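You operate a simulated robot arm through the tools that you are given. There is no shell and no other tool. Be economical: measure what you need, move in short steps, check, and stop when the job is done.

Carry out the task below with a simulated robot arm. There is one attempt and no reset: what you move stays moved.

TASK
Clamp the orange wire hoop, press it to its band, then free it.
Fine: the teal knob is tight before the yellow lever presses the hoop to the green band; the lever ends up, the hoop on the blue mat.

It is judged by the outcome, as a careful person would: the job done as asked, and still so three seconds after it is handed in. It fails if anything else is knocked over, pushed out of place, dropped, spilled or broken.

THE ROBOT
A 7-joint arm with a two-finger parallel gripper, fixed in place. Base frame: the origin is at the foot of the arm, x ahead of it, y to its left, z up. Readings come in mm, degrees, newtons and seconds.
With the tool pointing down near the work surface it reaches from about 340 to 780 mm from the base axis. Its first joint turns from -166.0 to 166.0 degrees. Payload 3.91 kg.
The tool frame sits at the grasp point between the pads (the TCP): z along the fingers, y along the line on which they close. The tips reach 30 mm beyond it. The gripper opens to 110 mm. The fingers are 20 mm wide and 10 mm thick; the gripper's body (48 by 112 mm) begins 55 mm behind the TCP.
Orientation is that of the tool frame in the base frame, as a unit quaternion [w, x, y, z]. With the fingers straight down and closing along the base's y, the tool's x points along the base's -x, its y along +y and its z along -z.

THE INTERFACE
- The arm moves only by the tool nudge_tool. Its argument "motion" is one flat list of numbers, 7 for each row, row after row: the gripper command, from -1 (shut) to 1 (fully open), values between in proportion, then the shift along the base's x, y, z in mm, then the turn, a rotation vector about the base's x, y, z in degrees. In form: [jaw, x, y, z, wx, wy, wz, jaw, x, y, z, wx, wy, wz, ...]. A call has 1 to 20 rows; each row shifts and turns the commanded pose from where the row before left it. Each row takes 0.2 s and may step no farther than 50 mm and 8.6 degrees from the row before; otherwise, or with a gripper value out of range, the whole call is refused. Where a pose cannot be reached the arm comes as near as it can. A force on the tool above 90 N (or 10 N above the force at the start of the call, whichever is more), or a blocked arm, ends the call early, and 0.2 s more pass. The fingers move at their own pace (about 153 mm/s each) and stop on an object; they squeeze with about 21 N. The grip force told is the motor's: it shows also when the fingers shut on nothing. Time passes only in rows, and 0.2 s behind the last, so rows that do not move let the fingers close. It gives the time, the measured TCP pose, the force on the tool (base axes), the opening and the grip force at its end, in the units of the frame above (readings bear some noise), and new pictures: "pictures" is both (left out), scene, wrist or none.
- Cameras (640 x 400 px; columns grow to the right, rows downward): "scene" is fixed at [222.8, 647.3, 1639.1]; the picture's right is [-0.88, 0.47, 0.00], its down [0.41, 0.76, -0.51] and it looks along [-0.24, -0.45, -0.86] (base axes); focal length 214 px, centre (320, 200). "wrist" rides on the gripper at [77, 7, -114] in the tool frame; the picture's right is [-0.09, 1.00, 0.00], its down [-0.80, -0.07, -0.59] and it looks along [-0.59, -0.05, 0.80] (tool axes); focal length 270 px, centre (320, 200).
- lift_body(by): slides the trunk up (or, below 0, down) by that many mm; the arm rides with it, the base frame stays. It gives what a move gives, with no picture.
- probe_pixels(camera, pixels): for up to 12 pixels [column, row] of the newest picture of that camera ("zoom" is the newest enlarged one), the place [x, y, z] in the base frame of the surface seen there, good to about 2 mm, but the place of the scene camera against the robot may be out by one fixed shift of up to 12 mm in any direction. No time passes.
- zoom(camera, box): a new picture of the part [left, top, right, bottom] of that camera's present view, enlarged. No time passes.
- job_done(): hands the job in; it is judged then, once.

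Keep the steps short. Do not move on a guess: measure, check each grasp and each placing, and mend mistakes. In all there are 80 turns and 170 pictures (those below and enlarged ones count). Leave the gripper open and the arm clear of the work at the hand-in unless told otherwise, and finish with a single line.

The tools are called after ">>>" as name(argument=value, ...) on one line, values as JSON. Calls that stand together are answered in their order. nudge_tool: Moves the arm, as the interface text tells. Its arguments: {"type":"object","properties":{"motion":{"type":"array"},"pictures":{"type":"string","enum":["both","scene","wrist","none"]}},"required":["motion"]} The other tools are called the same way: lift_body (by) slides the trunk up or down; probe_pixels (camera, pixels) gives the place of the surface under pixels of a picture; zoom (camera, box) takes an enlarged picture of a part of a camera's view; job_done () hands the job in.

At the start:

```text
time_s: 0.0
tool_pos: [50.5, 417.8, 1360.6]
tcp_rot: [0.0, 0.001, 1.0, 0.0]
ft_force: [0.8, 0.0, -0.1]
width: 110.2
gripper_force: 0.1
trunk travel left (down, up): [-575.0, 35.0]
```

scene: 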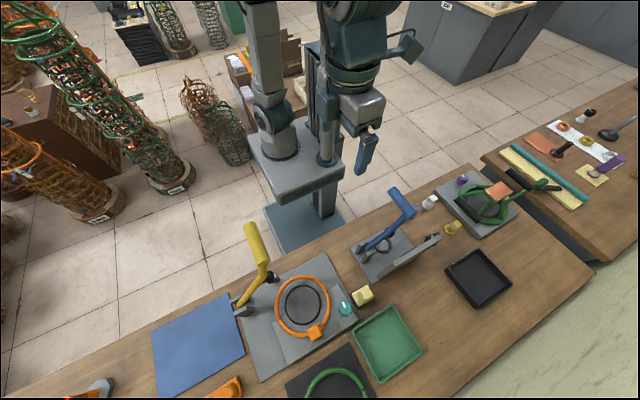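
wrist: 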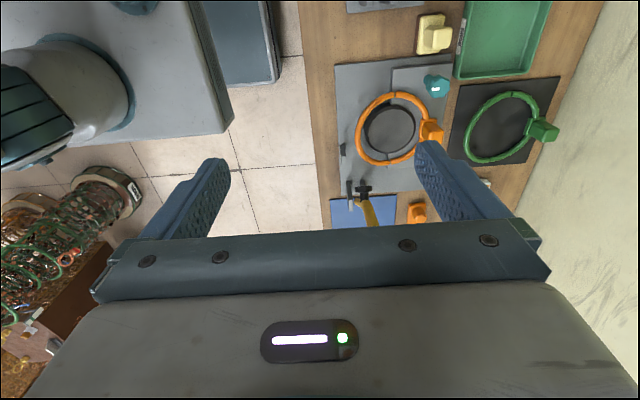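

I see a fixture with an orange hoop, a yellow lever, a teal knob and a blue mat. I'll enlarge both views to look at the details.

>>> zoom(camera="scene", box=[220, 210, 380, 390])

>>> zoom(camera="wrist", box=[320, 40, 480, 240])

>>> zoom(camera="scene", box=[40, 200, 280, 400])

```text
2.22 times, centred on (300, 300) of scene
```

zoom: 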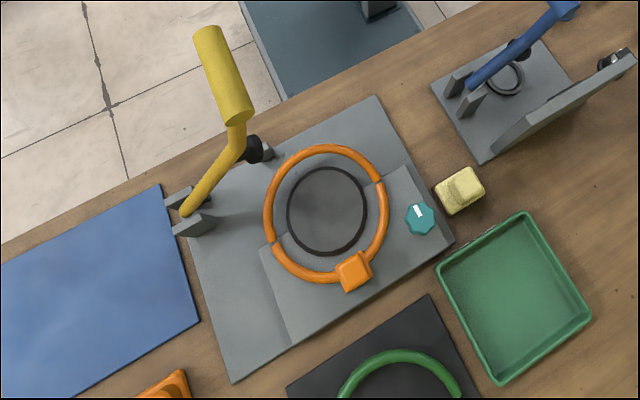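

```text
2.00 times, centred on (400, 140) of wrist
```

zoom: 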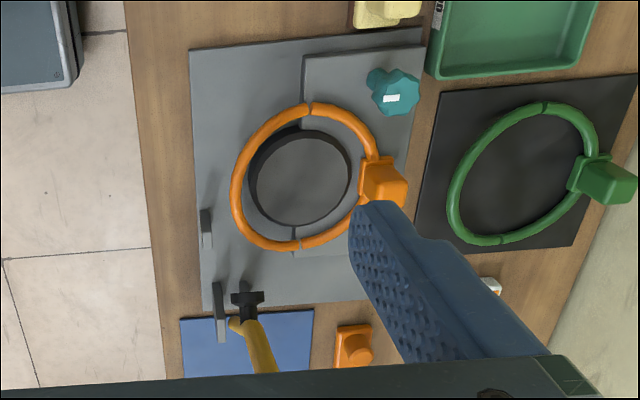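

```text
2.00 times, centred on (160, 300) of scene
```

zoom: 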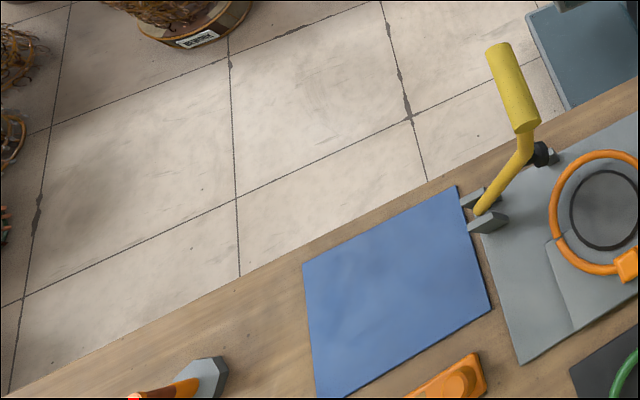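

I'll measure the main parts of the fixture in the scene view.

>>> zoom(camera="scene", box=[220, 210, 380, 390])

>>> probe_pixels(camera="zoom", pixels=[[208, 32], [240, 110], [235, 140], [190, 208], [192, 228], [180, 195], [255, 150], [325, 148], [268, 210], [355, 270], [420, 217], [325, 210]])

>>> probe_pixels(camera="zoom", pixels=[[375, 97], [453, 240], [233, 382], [300, 320], [405, 170], [385, 205], [300, 275], [275, 242], [380, 182], [100, 280], [460, 190], [419, 205]])

```text
2.22 times, centred on (300, 300) of scene
```

zoom: 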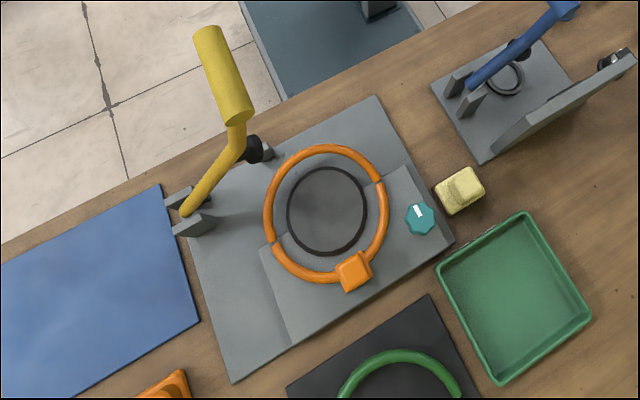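

```text
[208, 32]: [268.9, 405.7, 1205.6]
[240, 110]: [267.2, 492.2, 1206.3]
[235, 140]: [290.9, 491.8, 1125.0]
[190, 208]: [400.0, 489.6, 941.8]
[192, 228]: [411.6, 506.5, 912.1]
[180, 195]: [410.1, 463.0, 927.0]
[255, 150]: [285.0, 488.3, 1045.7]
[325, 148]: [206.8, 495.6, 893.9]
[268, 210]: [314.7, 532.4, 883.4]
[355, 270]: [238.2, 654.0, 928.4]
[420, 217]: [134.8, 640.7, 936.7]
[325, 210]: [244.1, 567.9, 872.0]
```

```text
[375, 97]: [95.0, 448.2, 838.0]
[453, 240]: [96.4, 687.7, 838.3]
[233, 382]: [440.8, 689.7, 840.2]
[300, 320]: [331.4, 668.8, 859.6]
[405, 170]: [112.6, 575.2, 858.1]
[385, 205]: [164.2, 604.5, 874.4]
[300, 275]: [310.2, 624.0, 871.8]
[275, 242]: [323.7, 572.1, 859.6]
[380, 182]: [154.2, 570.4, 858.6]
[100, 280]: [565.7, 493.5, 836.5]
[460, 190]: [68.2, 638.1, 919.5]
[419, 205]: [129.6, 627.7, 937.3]
```

The lever hinges near (405, 490, 925) and its foot would land on the near edge of the hoop. I'll bring the wrist camera closer, well away from the lever, to find the gauge, its green band and the knob.

>>> nudge_tool(motion=[1, 0, 35, -25, 0, 0, 0, 1, 0, 35, -25, 0, 0, 0, 1, 0, 35, -25, 0, 0, 0, 1, 0, 35, -25, 0, 0, 0, 1, 0, 0, 0, 0, 0, 0], pictures="both")

```text
time_s: 1.2
tool_pos: [53.7, 556.8, 1261.1]
tcp_rot: [0.0, 0.002, 1.0, 0.001]
ft_force: [0.2, -0.6, 0.4]
width: 109.8
gripper_force: 0.0
trunk travel left (down, up): [-575.0, 35.0]
```

scene: 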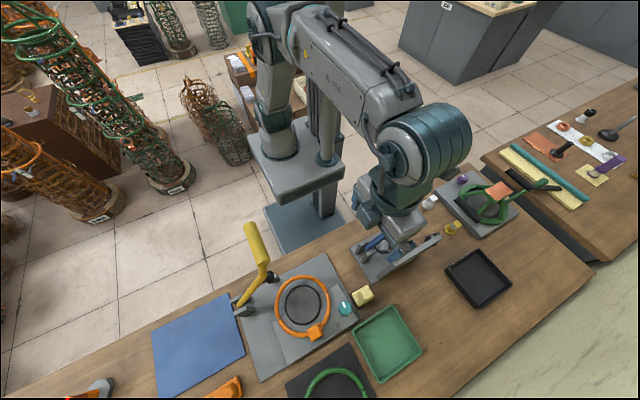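
wrist: 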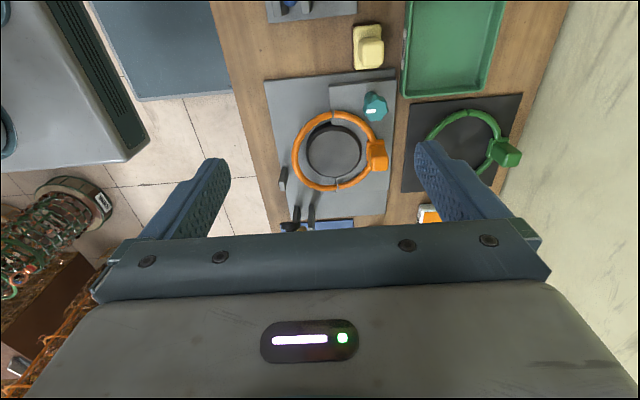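

>>> zoom(camera="wrist", box=[260, 60, 420, 240])

>>> zoom(camera="wrist", box=[260, 150, 340, 230])

>>> zoom(camera="scene", box=[220, 215, 300, 325])

```text
2.22 times, centred on (340, 150) of wrist
```

zoom: 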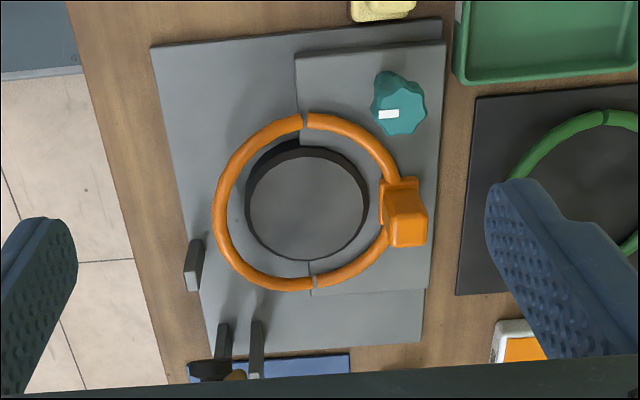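

```text
5.00 times, centred on (300, 190) of wrist
```

zoom: 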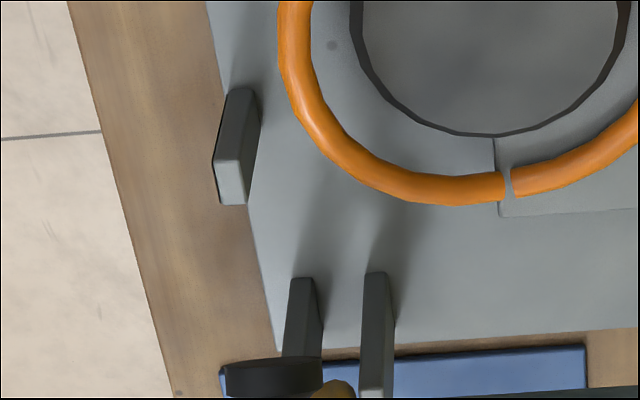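

```text
3.64 times, centred on (260, 270) of scene
```

zoom: 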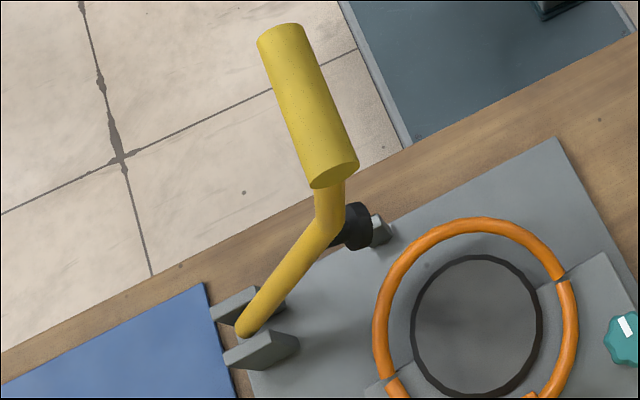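

Next I'll look closely at the neighbouring fixtures, which may show how the mechanism works, and probe the small post and the hinge cheeks.

>>> zoom(camera="scene", box=[420, 150, 580, 250])

>>> zoom(camera="scene", box=[250, 250, 370, 360])

>>> probe_pixels(camera="wrist", pixels=[[289, 187], [287, 174], [283, 180], [300, 210], [316, 210], [337, 188], [334, 180], [333, 109], [375, 110], [380, 165], [370, 150], [300, 150]])

```text
4.00 times, centred on (500, 200) of scene
```

zoom: 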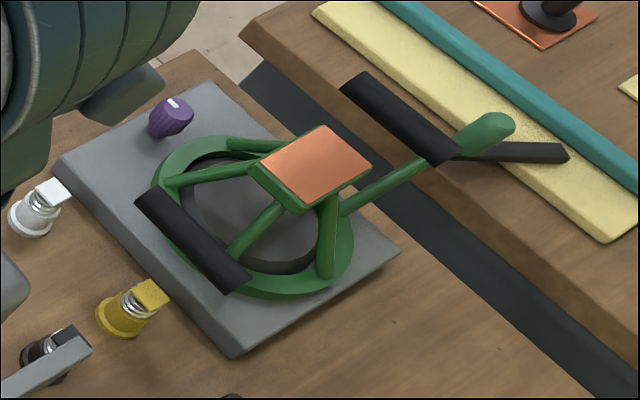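

```text
3.64 times, centred on (310, 305) of scene
```

zoom: 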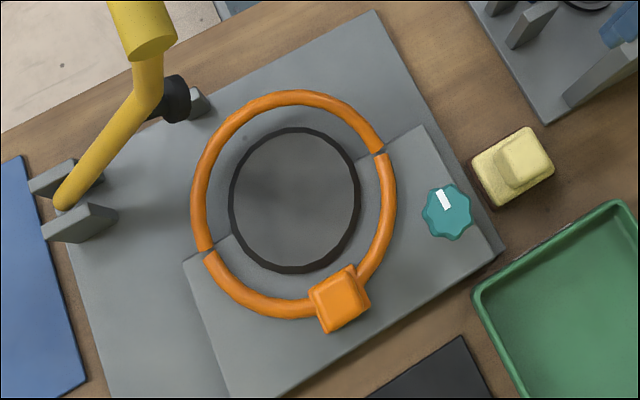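

```text
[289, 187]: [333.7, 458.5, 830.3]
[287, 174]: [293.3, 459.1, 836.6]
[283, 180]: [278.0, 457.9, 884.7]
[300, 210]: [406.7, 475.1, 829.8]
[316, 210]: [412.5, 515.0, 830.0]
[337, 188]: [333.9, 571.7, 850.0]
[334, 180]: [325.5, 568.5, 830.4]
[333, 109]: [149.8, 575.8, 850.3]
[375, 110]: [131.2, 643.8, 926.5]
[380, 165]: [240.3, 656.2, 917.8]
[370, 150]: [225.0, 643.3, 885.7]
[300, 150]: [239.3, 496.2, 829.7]
```

The wrist and scene readings agree to about 9 mm in z. No green band is visible yet. I'll turn the tool a quarter turn and look at the small post from the +y side, staying clear of the lever.

>>> nudge_tool(motion=[1, 0, 30, 0, 0, 0, 0, 1, 0, 30, 0, 0, 0, 0, 1, 0, 20, 0, 0, 0, 0, 1, 15, 2, -5, 0, 0, -8.2, 1, 25, 2, -10, 0, 0, -8.2, 1, 25, 2, -10, 0, 0, -8.2, 1, 25, 2, -10, 0, 0, -8.2, 1, 25, 0, -10, 0, 0, -8.2, 1, 25, 0, -10, 0, 0, -8.2, 1, 25, 0, -10, 0, 0, -8.2, 1, 25, 0, -10, 0, 0, -8.2, 1, 25, 0, -10, 0, 0, -8.2, 1, 15, 0, -10, 0, 0, -8.2, 1, 10, 0, -10, 0, 0, -8, 1, 0, 0, 0, 0, 0, 0], pictures="both")

```text
time_s: 4.4
tool_pos: [289.7, 647.1, 1154.5]
tcp_rot: [0.0, 0.709, 0.705, 0.001]
ft_force: [0.0, -0.4, -0.3]
width: 110.1
gripper_force: 0.0
trunk travel left (down, up): [-575.0, 35.0]
```

scene: 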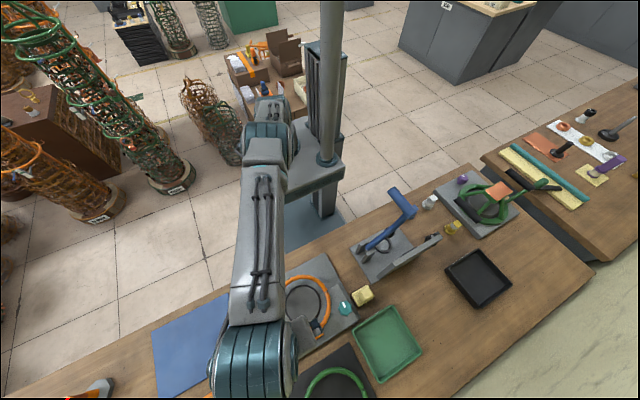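
wrist: 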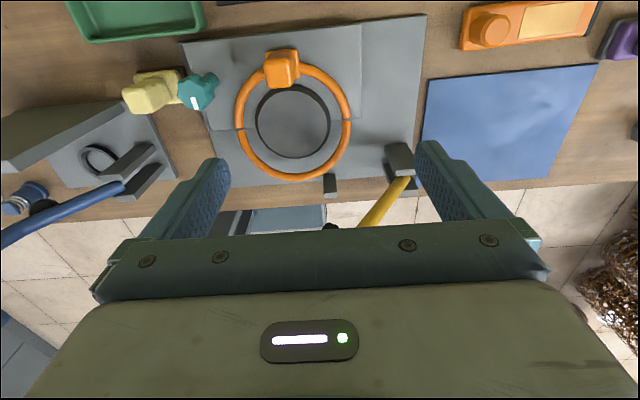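

>>> zoom(camera="wrist", box=[220, 100, 430, 230])

>>> zoom(camera="wrist", box=[310, 165, 350, 205])

>>> zoom(camera="wrist", box=[170, 20, 430, 180])

```text
3.05 times, centred on (325, 165) of wrist
```

zoom: 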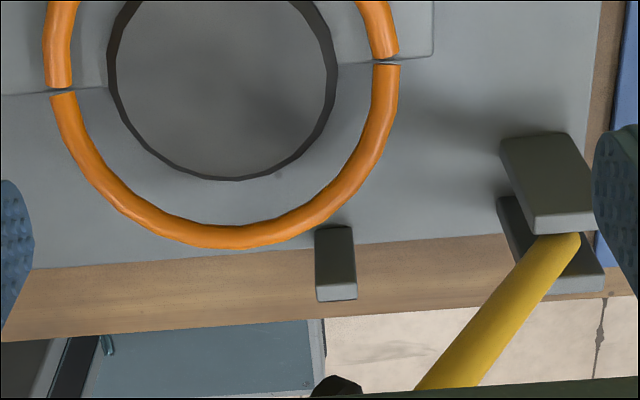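

```text
10.00 times, centred on (330, 185) of wrist
```

zoom: 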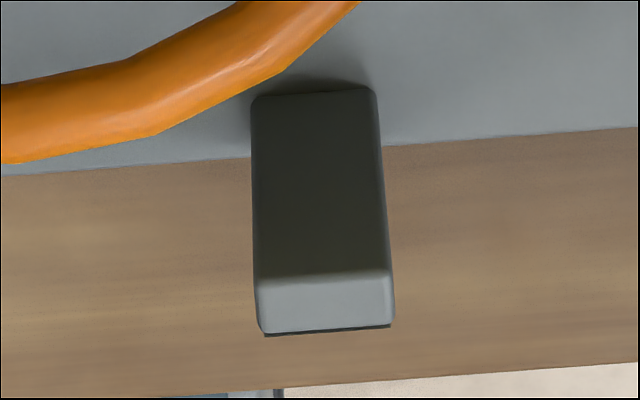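

```text
2.46 times, centred on (300, 100) of wrist
```

zoom: 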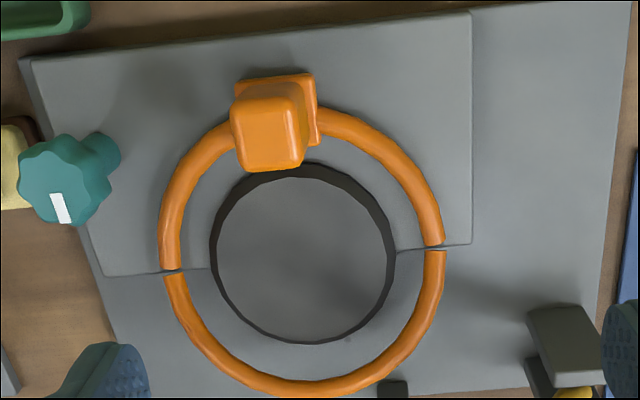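

The post shows a dark panel on its far (-y) face, which is probably the scale. I'll back out the way I came and look from the -y side.

>>> nudge_tool(motion=[1, -25, 0, 15, 0, 0, 8.2, 1, -25, 0, 15, 0, 0, 8.2, 1, -25, 0, 15, 0, 0, 8.2, 1, -25, 0, 15, 0, 0, 8.2, 1, -25, 0, 15, 0, 0, 8.2, 1, -25, 0, 15, 0, 0, 8.2, 1, -25, 0, 15, 0, 0, 8.2, 1, -25, 0, 0, 0, 0, 8.2, 1, -20, -20, 0, 0, 0, 8.2, 1, 0, -30, 0, 0, 0, 8.2, 1, 0, -30, 0, 0, 0, 8, 1, 0, -35, 0, 0, 0, 8.2, 1, 0, -35, 0, 0, 0, 8.2, 1, 0, -35, 0, 0, 0, 8.2, 1, 0, -35, 0, 0, 0, 8.2, 1, 0, -35, 0, 0, 0, 8.2, 1, 10, -35, 0, 0, 0, 4, 1, 20, -30, 0, 0, 0, 0, 1, 20, -20, -20, 0, 0, 0, 1, 0, 0, -20, 0, 0, 0], pictures="both")

```text
time_s: 8.6
tool_pos: [121.9, 305.1, 1218.6]
tcp_rot: [0.0, -0.382, 0.924, 0.0]
ft_force: [0.7, 0.0, 0.2]
width: 110.1
gripper_force: 0.2
trunk travel left (down, up): [-575.0, 35.0]
```

scene: 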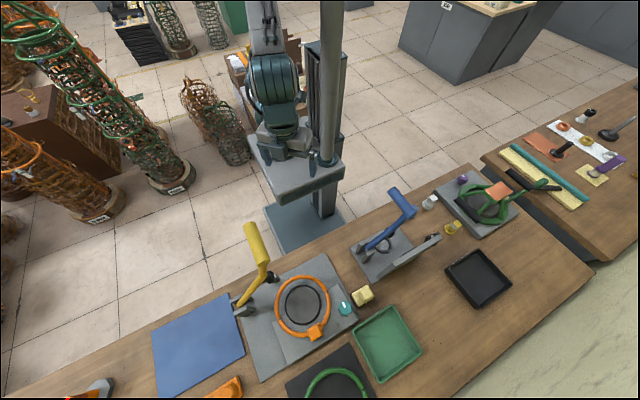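
wrist: 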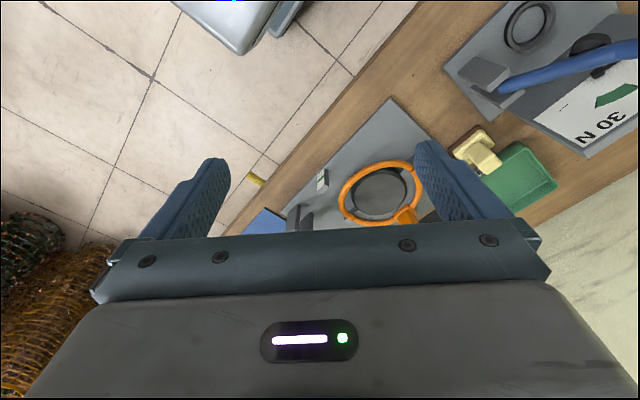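

>>> zoom(camera="wrist", box=[300, 160, 345, 200])

>>> zoom(camera="wrist", box=[440, 0, 640, 170])

>>> zoom(camera="wrist", box=[230, 130, 430, 240])

>>> probe_pixels(camera="wrist", pixels=[[255, 180], [322, 175], [322, 185], [560, 80], [600, 120], [620, 45], [480, 75]])

```text
10.00 times, centred on (322, 180) of wrist
```

zoom: 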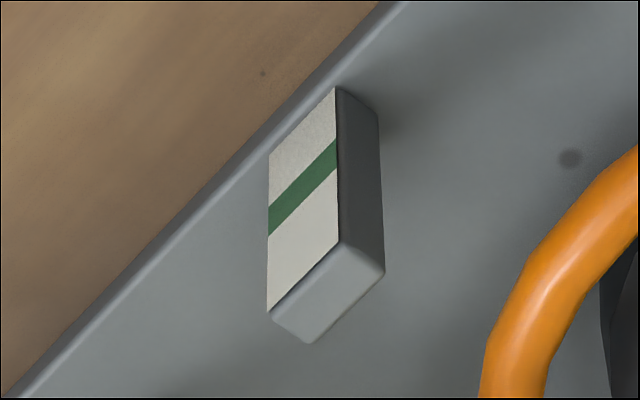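

```text
2.35 times, centred on (540, 85) of wrist
```

zoom: 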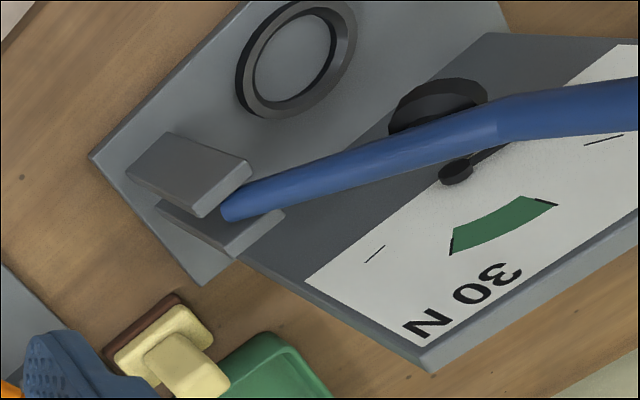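

```text
3.20 times, centred on (330, 185) of wrist
```

zoom: 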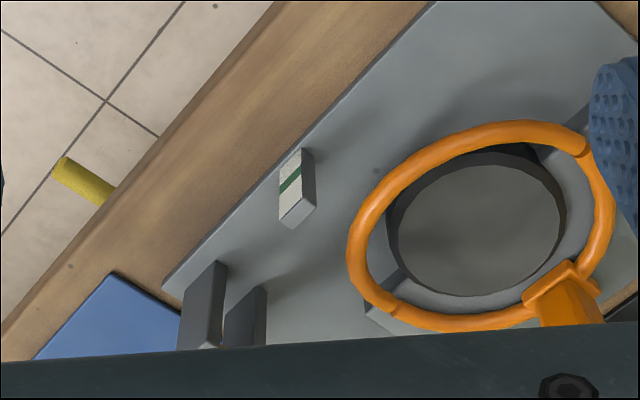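

```text
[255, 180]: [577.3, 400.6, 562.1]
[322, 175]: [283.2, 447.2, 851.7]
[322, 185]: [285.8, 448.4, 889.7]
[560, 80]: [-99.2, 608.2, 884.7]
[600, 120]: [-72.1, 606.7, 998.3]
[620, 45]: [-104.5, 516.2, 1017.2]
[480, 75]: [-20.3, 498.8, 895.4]
```

Found it. The post's -y face carries a white scale with a green band at about z 852–863. That matches the clamped half of the hoop, whose centre is at about z 857. The hoop's -y half currently sits about 20 mm higher. The knob has to be tightened first, so I'll move above it at about (131, 642, 926), keeping the present yaw, with the jaws at 70 mm.

>>> nudge_tool(motion=[0.27, 0, 42, 0, 0, 0, 0, 0.27, 0, 42, 0, 0, 0, 0, 0.27, 0, 42, 0, 0, 0, 0, 0.27, 0, 42, 0, 0, 0, 0, 0.27, 0, 42, 0, 0, 0, 0, 0.27, 0, 42, 0, 0, 0, 0, 0.27, 0, 42, 0, 0, 0, 0, 0.27, 9, 43, 0, 0, 0, 0, 0.27, 0, 0, -45, 0, 0, 0, 0.27, 0, 0, -45, 0, 0, 0, 0.27, 0, 0, -45, 0, 0, 0, 0.27, 0, 0, -34, 0, 0, 0, 0.27, 0, 0, 0, 0, 0, 0], pictures="both")

```text
time_s: 11.4
tool_pos: [130.6, 643.7, 1050.2]
tcp_rot: [0.0, -0.381, 0.925, -0.001]
ft_force: [0.1, 0.1, -0.5]
width: 69.8
gripper_force: 0.0
trunk travel left (down, up): [-575.0, 35.0]
```

scene: 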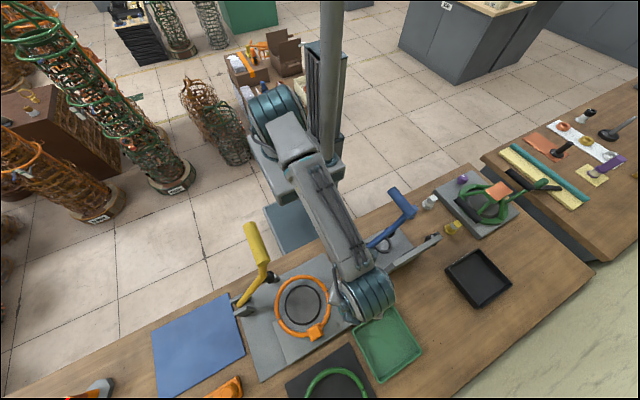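
wrist: 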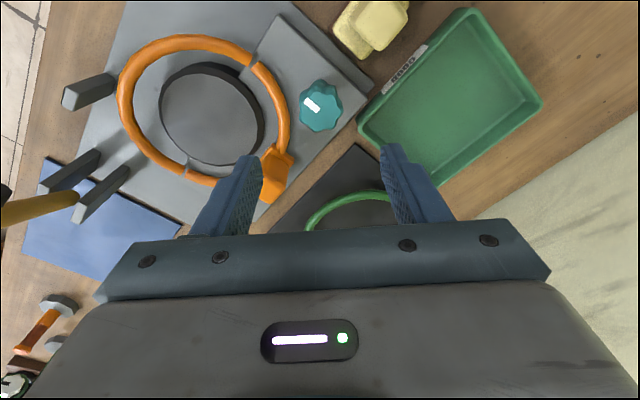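

>>> zoom(camera="wrist", box=[280, 65, 360, 145])

>>> probe_pixels(camera="wrist", pixels=[[302, 106], [342, 106], [320, 82], [320, 129], [320, 106], [311, 103], [345, 125], [370, 40], [355, 45], [230, 38], [127, 120], [247, 70]])

```text
5.00 times, centred on (320, 105) of wrist
```

zoom: 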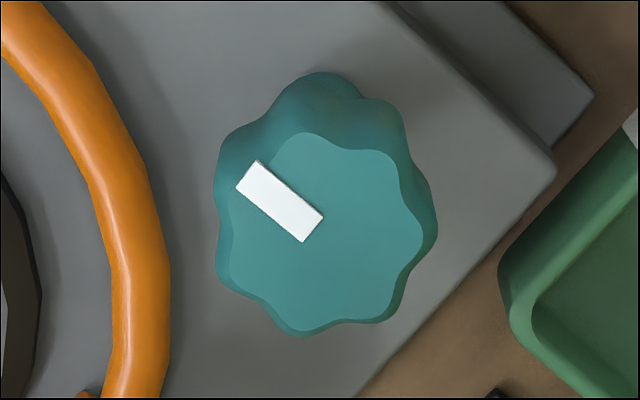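

```text
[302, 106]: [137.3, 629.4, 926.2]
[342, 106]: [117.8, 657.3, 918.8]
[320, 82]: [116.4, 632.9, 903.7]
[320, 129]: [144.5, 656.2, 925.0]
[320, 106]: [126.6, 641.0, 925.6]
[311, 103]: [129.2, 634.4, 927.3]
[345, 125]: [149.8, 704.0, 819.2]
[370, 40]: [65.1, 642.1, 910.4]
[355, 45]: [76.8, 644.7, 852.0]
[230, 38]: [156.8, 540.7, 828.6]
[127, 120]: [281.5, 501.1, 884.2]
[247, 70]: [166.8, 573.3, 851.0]
```

The knob is about 40 mm across, centred near (129, 643), with its top at z 926. I'm almost exactly above it, so I'll go down with the pads around it and stop with the jaws still open.

>>> nudge_tool(motion=[0.27, -1, 0, -40, 0, 0, 0, 0.27, 0, 0, -40, 0, 0, 0, 0.27, 0, 0, -30, 0, 0, 0, 0.27, 0, 0, -25, 0, 0, 0, 0.27, 0, 0, 0, 0, 0, 0], pictures="both")

```text
time_s: 12.6
tool_pos: [130.3, 642.8, 916.6]
tcp_rot: [0.0, -0.381, 0.924, 0.0]
ft_force: [0.1, 0.1, 0.0]
width: 69.9
gripper_force: 0.1
trunk travel left (down, up): [-575.0, 35.0]
```

scene: 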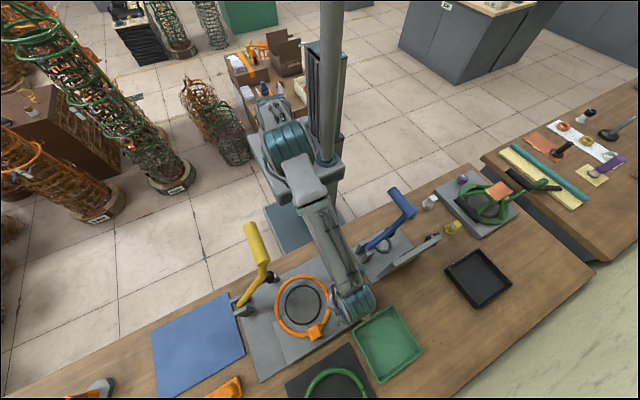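
wrist: 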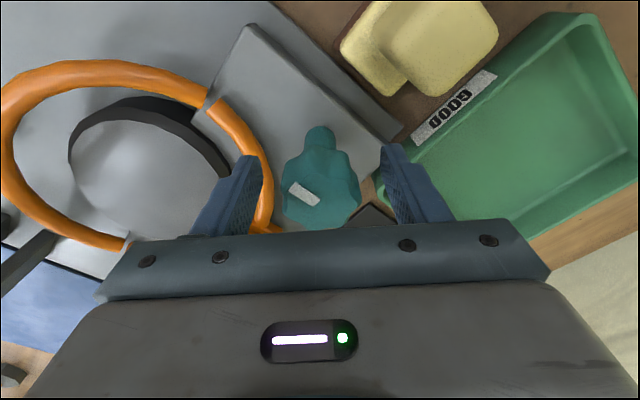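

The knob sits between the pads. I'll close on it and let the fingers settle.

>>> nudge_tool(motion=[-1, 0, 0, 0, 0, 0, 0, -1, 0, 0, 0, 0, 0, 0, -1, 0, 0, 0, 0, 0, 0], pictures="wrist")

```text
time_s: 13.4
tool_pos: [131.6, 644.5, 916.1]
tcp_rot: [-0.001, -0.381, 0.925, 0.0]
ft_force: [0.2, -1.6, -1.6]
width: 40.2
gripper_force: 45.2
trunk travel left (down, up): [-575.0, 35.0]
```

wrist: 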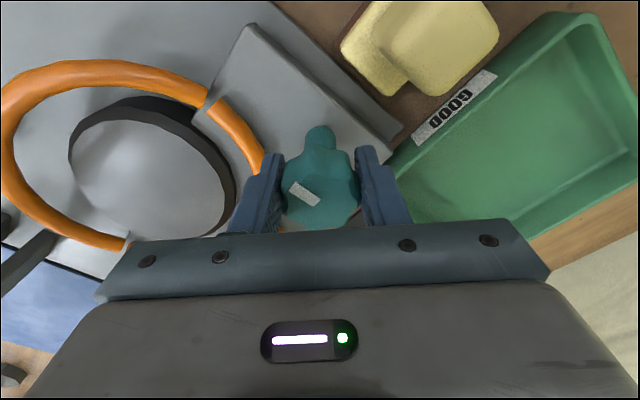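

The grip is firm at 40 mm. I'll turn it clockwise (negative about z) by about 33 degrees and watch the mark.

>>> nudge_tool(motion=[-1, 0, 0, 0, 0, 0, -8.2, -1, 0, 0, 0, 0, 0, -8.2, -1, 0, 0, 0, 0, 0, -8.2, -1, 0, 0, 0, 0, 0, -8.2, -1, 0, 0, 0, 0, 0, 0], pictures="wrist")

```text
time_s: 14.6
tool_pos: [129.0, 644.2, 915.4]
tcp_rot: [0.0, -0.104, 0.995, -0.001]
ft_force: [2.8, 5.9, -6.3]
width: 40.4
gripper_force: 45.3
trunk travel left (down, up): [-575.0, 35.0]
```

wrist: 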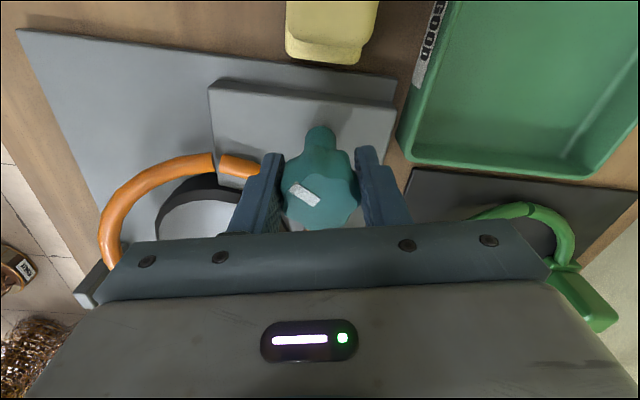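

The mark keeps its place between the pads, so the knob is turning. I'll continue clockwise.

>>> nudge_tool(motion=[-1, 0, 0, 0, 0, 0, -8.2, -1, 0, 0, 0, 0, 0, -8.2, -1, 0, 0, 0, 0, 0, -8.2, -1, 0, 0, 0, 0, 0, -8.2, -1, 0, 0, 0, 0, 0, -8.2, -1, 0, 0, 0, 0, 0, -8.2, -1, 0, 0, 0, 0, 0, 0], pictures="wrist")

```text
time_s: 16.2
tool_pos: [130.7, 646.3, 914.3]
tcp_rot: [0.0, 0.321, 0.947, -0.001]
ft_force: [9.0, 13.4, -3.8]
width: 40.4
gripper_force: 45.1
trunk travel left (down, up): [-575.0, 35.0]
```

wrist: 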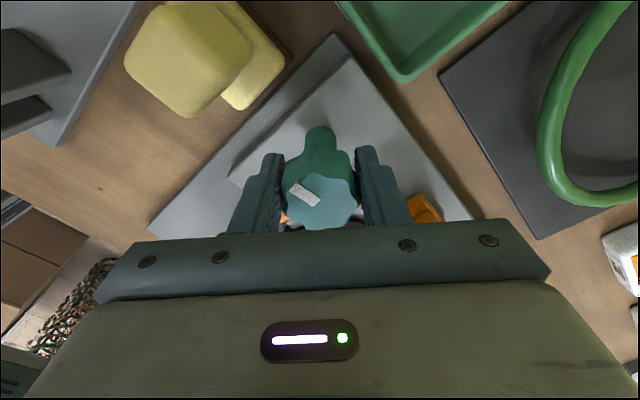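

Turned about 82° so far, with side force rising slowly. I'll carry on in small steps.

>>> nudge_tool(motion=[-1, 0, 0, 0, 0, 0, -8.2, -1, 0, 0, 0, 0, 0, -8.2, -1, 0, 0, 0, 0, 0, -8.2, -1, 0, 0, 0, 0, 0, -8.2, -1, 0, 0, 0, 0, 0, 0], pictures="wrist")

```text
time_s: 17.4
tool_pos: [131.2, 646.4, 914.8]
tcp_rot: [0.002, 0.575, 0.818, -0.002]
ft_force: [15.1, 12.4, -7.3]
width: 40.1
gripper_force: 44.6
trunk travel left (down, up): [-575.0, 35.0]
```

wrist: 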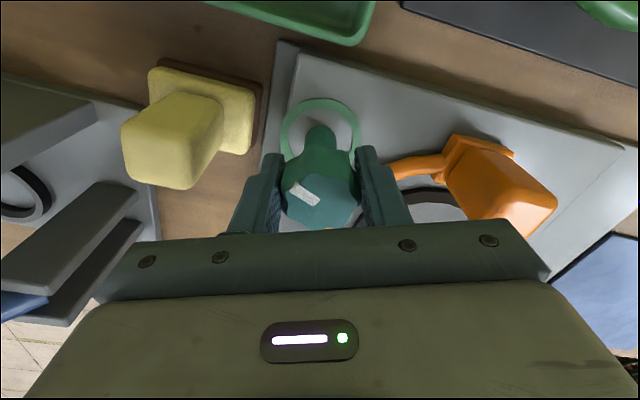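

A light-green ring has appeared around the knob's foot. I'll look closer.

>>> zoom(camera="wrist", box=[260, 80, 380, 240])

>>> zoom(camera="scene", box=[250, 250, 400, 370])

```text
2.50 times, centred on (320, 160) of wrist
```

zoom: 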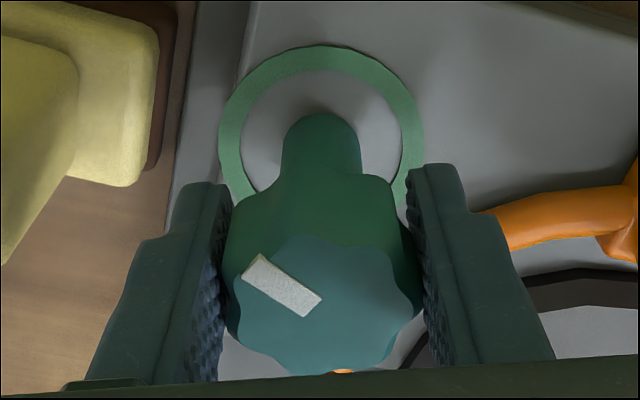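

```text
3.33 times, centred on (325, 310) of scene
```

zoom: 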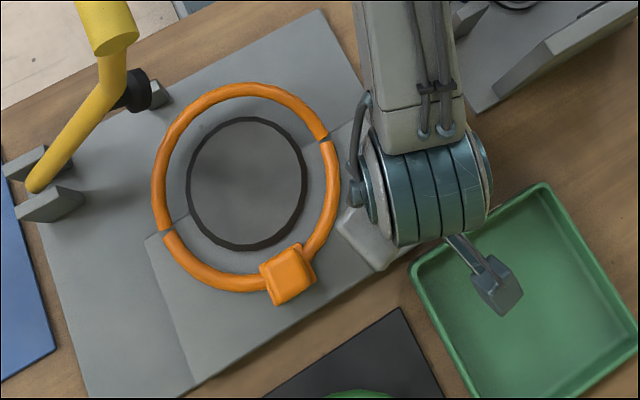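

The green ring around the stem is new, so it marks the knob as tight after about 115°. I'll open the jaws, lift straight up, and check that the ring stays.

>>> nudge_tool(motion=[0.27, 0, 0, 0, 0, 0, 0, 0.27, 0, 0, 0, 0, 0, 0, 0.27, 0, 0, 20, 0, 0, 0, 0.27, 0, 0, 40, 0, 0, 0, 0.27, 0, 0, 45, 0, 0, 0, 0.27, 0, 0, 45, 0, 0, 0, 0.27, 0, 0, 0, 0, 0, 0], pictures="wrist")

>>> zoom(camera="wrist", box=[200, 20, 480, 180])

```text
time_s: 19.0
tool_pos: [130.3, 643.6, 1066.3]
tcp_rot: [0.0, 0.573, 0.82, -0.001]
ft_force: [1.0, -0.5, -0.6]
width: 69.9
gripper_force: 0.1
trunk travel left (down, up): [-575.0, 35.0]
```

wrist: 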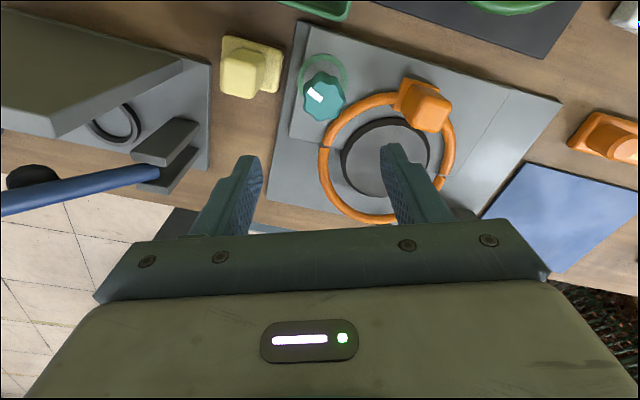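

```text
2.29 times, centred on (340, 100) of wrist
```

zoom: 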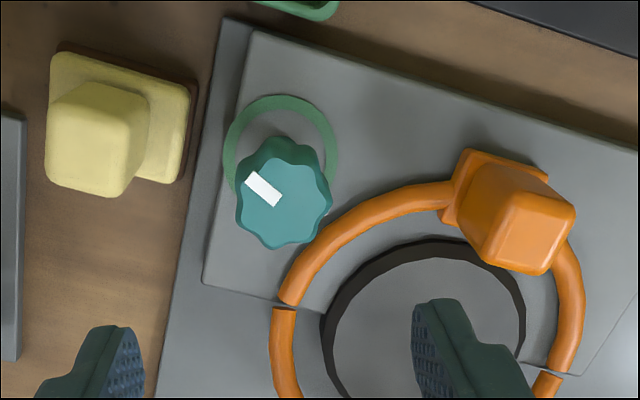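

The ring stays after release, so the knob is tight. Next is the lever. Its grip is a horizontal yellow bar along y at about (268, 402–497, 1197). I'll go up and over to z 1318 above it, turning the tool to +90° so the fingers close along x and the camera faces the scale.

>>> nudge_tool(motion=[0.27, 0, 0, 42, 0, 0, 8, 0.27, 0, 0, 42, 0, 0, 8, 0.27, 0, 0, 42, 0, 0, 8, 0.27, 0, 0, 42, 0, 0, 8, 0.27, 0, 0, 42, 0, 0, 8, 0.27, 0, 0, 42, 0, 0, 8, 0.27, 0, -30, 0, 0, 0, 8, 0.27, 0, -30, 0, 0, 0, 8, 0.27, 0, -30, 0, 0, 0, 8, 0.27, 0, -30, 0, 0, 0, 8, 0.27, 0, -30, 0, 0, 0, 8, 0.27, 0, -30, 0, 0, 0, 8, 0.27, 0, -30, 0, 0, 0, 8, 0.27, 20, 0, 0, 0, 0, 8, 0.27, 20, 0, 0, 0, 0, 8, 0.27, 20, 0, 0, 0, 0, 8, 0.27, 20, 0, 0, 0, 0, 8, 0.27, 20, 0, 0, 0, 0, 8, 0.27, 20, 0, 0, 0, 0, 8, 0.27, 18, 0, 0, 0, 0, 8], pictures="both")

```text
time_s: 23.2
tool_pos: [272.7, 408.4, 1293.4]
tcp_rot: [0.0, 0.708, -0.707, 0.0]
ft_force: [0.1, 0.4, 0.1]
width: 69.9
gripper_force: 0.0
out of reach, approached as far as the arm can: row 6
trunk travel left (down, up): [-575.0, 35.0]
```

scene: 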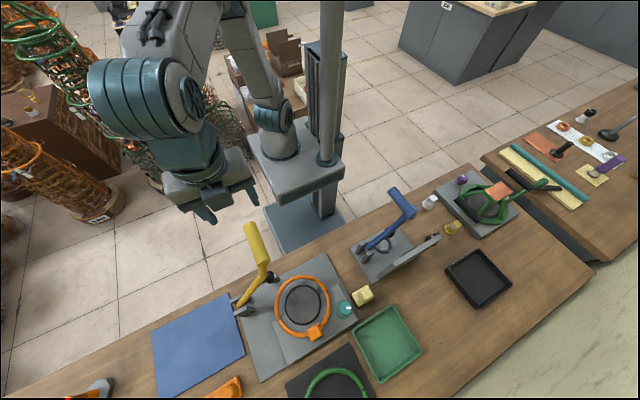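
wrist: 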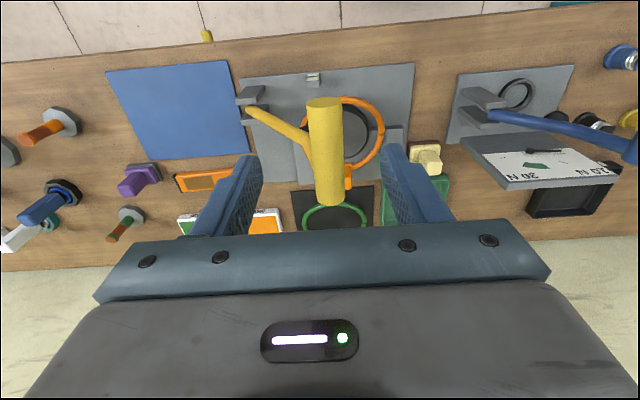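

The yaw change is done and the handle is seen between the fingers at (325, 150). I'll probe its ends, the arm and the hinge.

>>> probe_pixels(camera="wrist", pixels=[[323, 102], [325, 115], [328, 150], [332, 195], [310, 130], [342, 130], [312, 180], [345, 180], [280, 127], [262, 117], [252, 95], [313, 80]])

>>> zoom(camera="wrist", box=[220, 60, 420, 220])

```text
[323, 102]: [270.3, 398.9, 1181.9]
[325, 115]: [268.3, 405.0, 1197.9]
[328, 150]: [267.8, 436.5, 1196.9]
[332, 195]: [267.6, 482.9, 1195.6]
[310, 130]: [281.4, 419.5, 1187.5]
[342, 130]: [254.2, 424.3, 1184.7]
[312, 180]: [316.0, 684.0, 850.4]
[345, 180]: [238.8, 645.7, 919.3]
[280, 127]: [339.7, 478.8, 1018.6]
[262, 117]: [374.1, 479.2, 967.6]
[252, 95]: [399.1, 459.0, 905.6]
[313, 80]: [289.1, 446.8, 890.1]
```

```text
2.50 times, centred on (320, 140) of wrist
```

zoom: 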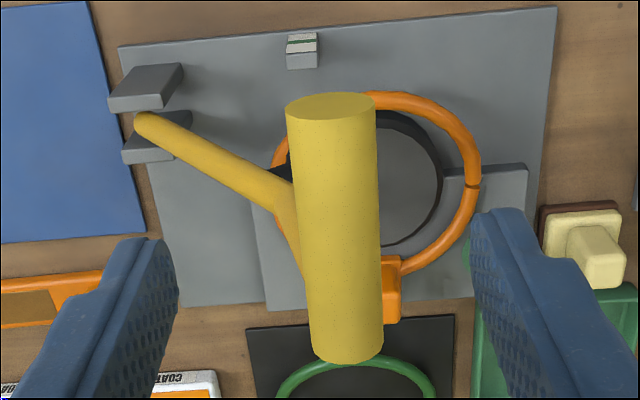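

The handle is centred at x 268, z about 1182, radius 15, y 399–490. I'll lower the open jaws astride it at y about 440.

>>> nudge_tool(motion=[0.27, -4.5, 16, 0, 0, 0, 0, 0.27, 0, 16, -20, 0, 0, 0, 0.27, 0, 0, -40, 0, 0, 0, 0.27, 0, 0, -40, 0, 0, 0, 0.27, 0, 0, -16, 0, 0, 0, 0.27, 0, 0, 0, 0, 0, 0], pictures="both")

```text
time_s: 24.6
tool_pos: [263.9, 441.8, 1176.8]
tcp_rot: [-0.001, -0.707, 0.708, 0.0]
ft_force: [-1.0, -0.6, 0.0]
width: 70.0
gripper_force: 0.1
trunk travel left (down, up): [-575.0, 35.0]
```

scene: 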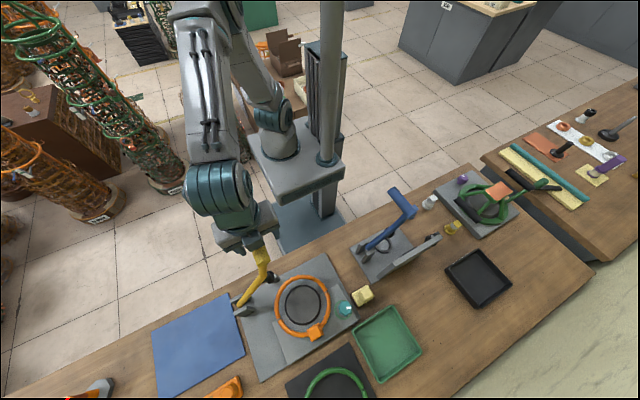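
wrist: 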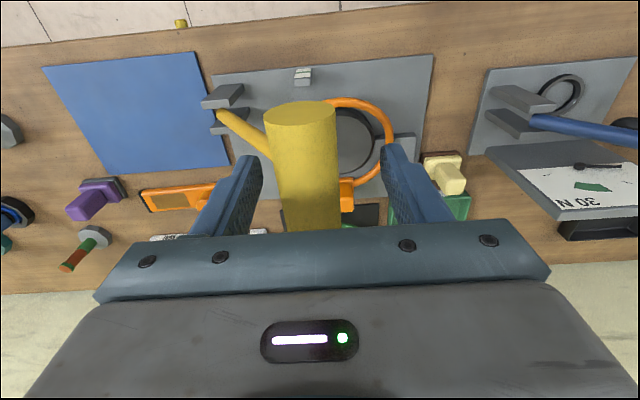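

The handle is between the pads, about 4 mm toward +x. I'll centre on it and close.

>>> nudge_tool(motion=[0.27, 4, 0, 0, 0, 0, 0, 0.27, 0, 0, 0, 0, 0, 0, -1, 0, 0, 0, 0, 0, 0, -1, 0, 0, 0, 0, 0, 0, -1, 0, 0, 0, 0, 0, 0], pictures="wrist")

```text
time_s: 25.8
tool_pos: [268.9, 440.9, 1178.3]
tcp_rot: [-0.001, 0.707, -0.707, 0.0]
ft_force: [-1.1, 0.5, -1.3]
width: 29.4
gripper_force: 45.3
trunk travel left (down, up): [-575.0, 35.0]
```

wrist: 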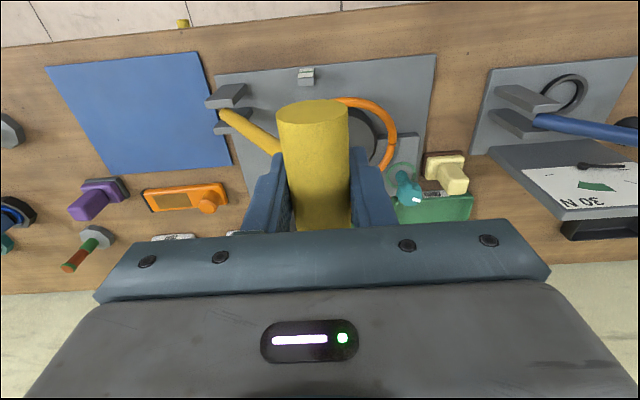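

Gripped at 29 mm. I'll swing the lever about 10° along its arc and check that it follows without much force.

>>> nudge_tool(motion=[-1, -12, 0, -6, 0, 0, 0, -1, -12, 0, -7, 0, 0, 0, -1, -11.5, 0, -7.3, 0, 0, 0, -1, -11.3, 0, -7.8, 0, 0, 0, -1, 0, 0, 0, 0, 0, 0], pictures="both")

```text
time_s: 27.0
tool_pos: [223.1, 440.2, 1148.5]
tcp_rot: [0.0, 0.707, -0.707, 0.0]
ft_force: [3.2, 1.4, 0.8]
width: 29.3
gripper_force: 45.1
trunk travel left (down, up): [-575.0, 35.0]
```

scene: 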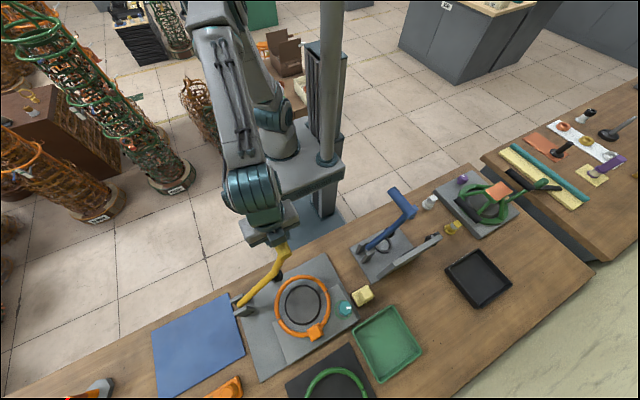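
wrist: 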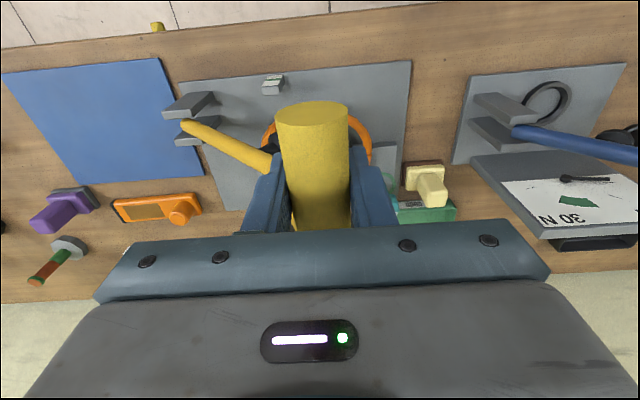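

The lever follows with only about 3 N. I'll swing it another 30°, stopping well before the hoop.

>>> nudge_tool(motion=[-1, -11, 0, -8.3, 0, 0, 0, -1, -10.5, 0, -8.6, 0, 0, 0, -1, -10.1, 0, -9.2, 0, 0, 0, -1, -9.7, 0, -9.6, 0, 0, 0, -1, -9.3, 0, -10, 0, 0, 0, -1, -8.9, 0, -10.5, 0, 0, 0, -1, -8.4, 0, -10.8, 0, 0, 0, -1, -7.9, 0, -11.2, 0, 0, 0, -1, -7.4, 0, -11.4, 0, 0, 0, -1, -6.9, 0, -11.8, 0, 0, 0, -1, -6.4, 0, -12.1, 0, 0, 0, -1, -5.9, 0, -12.4, 0, 0, 0, -1, 0, 0, 0, 0, 0, 0], pictures="both")

```text
time_s: 29.8
tool_pos: [120.8, 440.7, 1023.3]
tcp_rot: [0.0, 0.707, -0.707, 0.0]
ft_force: [8.9, 0.1, -2.0]
width: 29.7
gripper_force: 45.3
trunk travel left (down, up): [-575.0, 35.0]
```

scene: 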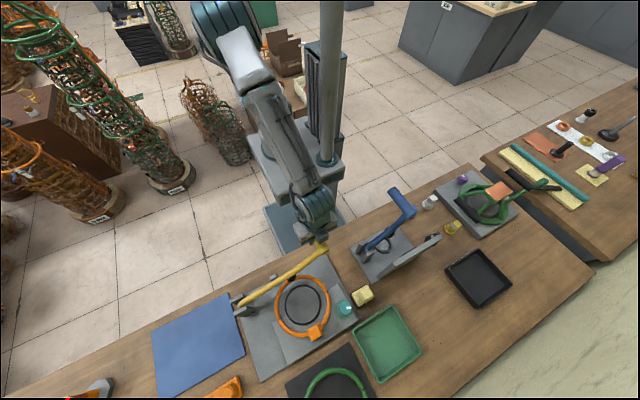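
wrist: 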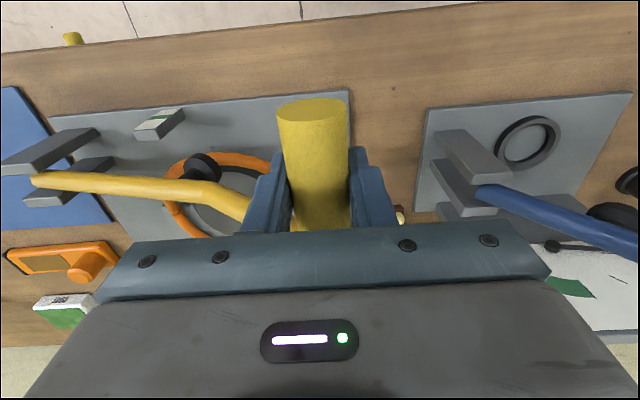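

I'm close now. I'll look at the foot, the hoop and the scale.

>>> zoom(camera="wrist", box=[120, 90, 290, 240])

>>> probe_pixels(camera="zoom", pixels=[[305, 275], [300, 320], [250, 290], [190, 310], [170, 430], [430, 265], [100, 90], [130, 110], [200, 75]])

>>> probe_pixels(camera="wrist", pixels=[[45, 180], [120, 184], [200, 190], [203, 158], [203, 172], [190, 162], [177, 168], [172, 205], [260, 160], [160, 115], [150, 133]])

```text
2.67 times, centred on (205, 165) of wrist
```

zoom: 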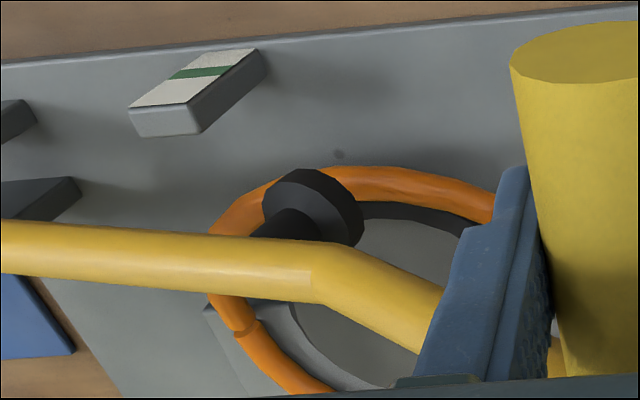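

```text
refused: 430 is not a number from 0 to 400
```

```text
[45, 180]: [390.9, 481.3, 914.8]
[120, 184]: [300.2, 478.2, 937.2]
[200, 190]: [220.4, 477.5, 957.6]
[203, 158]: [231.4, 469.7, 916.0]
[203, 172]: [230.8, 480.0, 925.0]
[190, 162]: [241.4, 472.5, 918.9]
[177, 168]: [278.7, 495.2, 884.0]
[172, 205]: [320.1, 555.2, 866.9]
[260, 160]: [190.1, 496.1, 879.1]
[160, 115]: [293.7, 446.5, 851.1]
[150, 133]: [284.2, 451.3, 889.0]
```

The foot is about 20 mm above the hoop. I'll measure the band edges exactly.

>>> zoom(camera="wrist", box=[145, 95, 195, 145])

```text
8.00 times, centred on (170, 120) of wrist
```

zoom: 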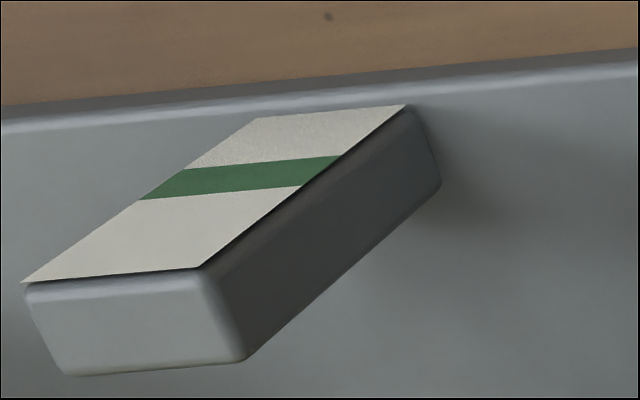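

>>> probe_pixels(camera="zoom", pixels=[[320, 115], [255, 159], [258, 166], [240, 176], [220, 190], [215, 200], [160, 265], [300, 115], [120, 268]])

>>> probe_pixels(camera="wrist", pixels=[[178, 172], [180, 168], [183, 163], [220, 157], [225, 156], [235, 158], [240, 157], [250, 160]])

```text
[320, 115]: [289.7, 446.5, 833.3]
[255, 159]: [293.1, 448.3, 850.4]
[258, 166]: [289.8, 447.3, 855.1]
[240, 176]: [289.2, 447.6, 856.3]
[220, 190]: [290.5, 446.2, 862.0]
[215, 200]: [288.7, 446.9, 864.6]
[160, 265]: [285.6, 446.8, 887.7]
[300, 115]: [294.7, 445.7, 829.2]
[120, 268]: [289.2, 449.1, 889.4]
```

```text
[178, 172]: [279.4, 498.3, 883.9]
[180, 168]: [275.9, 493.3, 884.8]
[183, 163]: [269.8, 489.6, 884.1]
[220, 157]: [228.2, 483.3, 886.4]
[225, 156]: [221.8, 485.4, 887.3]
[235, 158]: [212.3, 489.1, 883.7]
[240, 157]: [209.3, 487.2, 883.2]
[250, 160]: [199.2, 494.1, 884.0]
```

The band runs from z 851 to 863. The hoop's raised edge is at z 887 on top, with its centre at about 880. I'll lower until near contact, easing the x force.

>>> nudge_tool(motion=[-1, -1, 0, -7, 0, 0, 0, -1, -1.5, 0, -7, 0, 0, 0, -1, -1.5, 0, -7, 0, 0, 0, -1, -1.5, 0, -7, 0, 0, 0, -1, 0, 0, 0, 0, 0, 0], pictures="wrist")

>>> zoom(camera="wrist", box=[80, 80, 280, 240])

```text
time_s: 31.0
tool_pos: [110.7, 442.0, 994.1]
tcp_rot: [0.0, -0.707, 0.707, 0.001]
ft_force: [-17.2, 0.5, 3.9]
width: 29.6
gripper_force: 45.0
trunk travel left (down, up): [-575.0, 35.0]
```

wrist: 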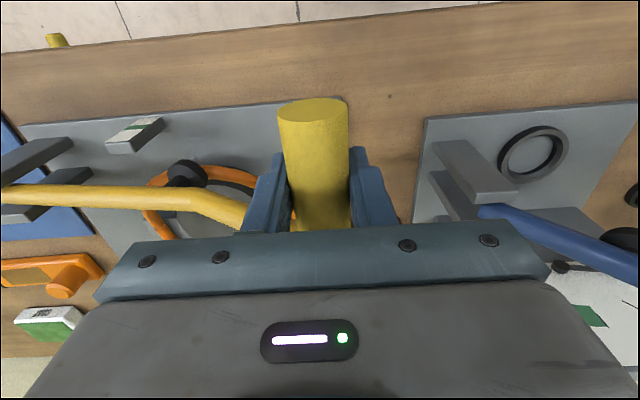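

```text
2.50 times, centred on (180, 160) of wrist
```

zoom: 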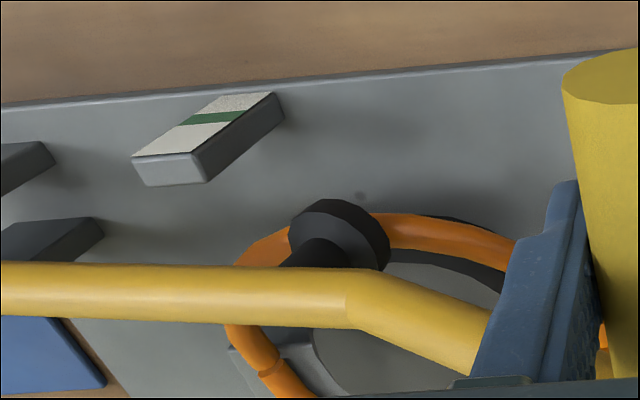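

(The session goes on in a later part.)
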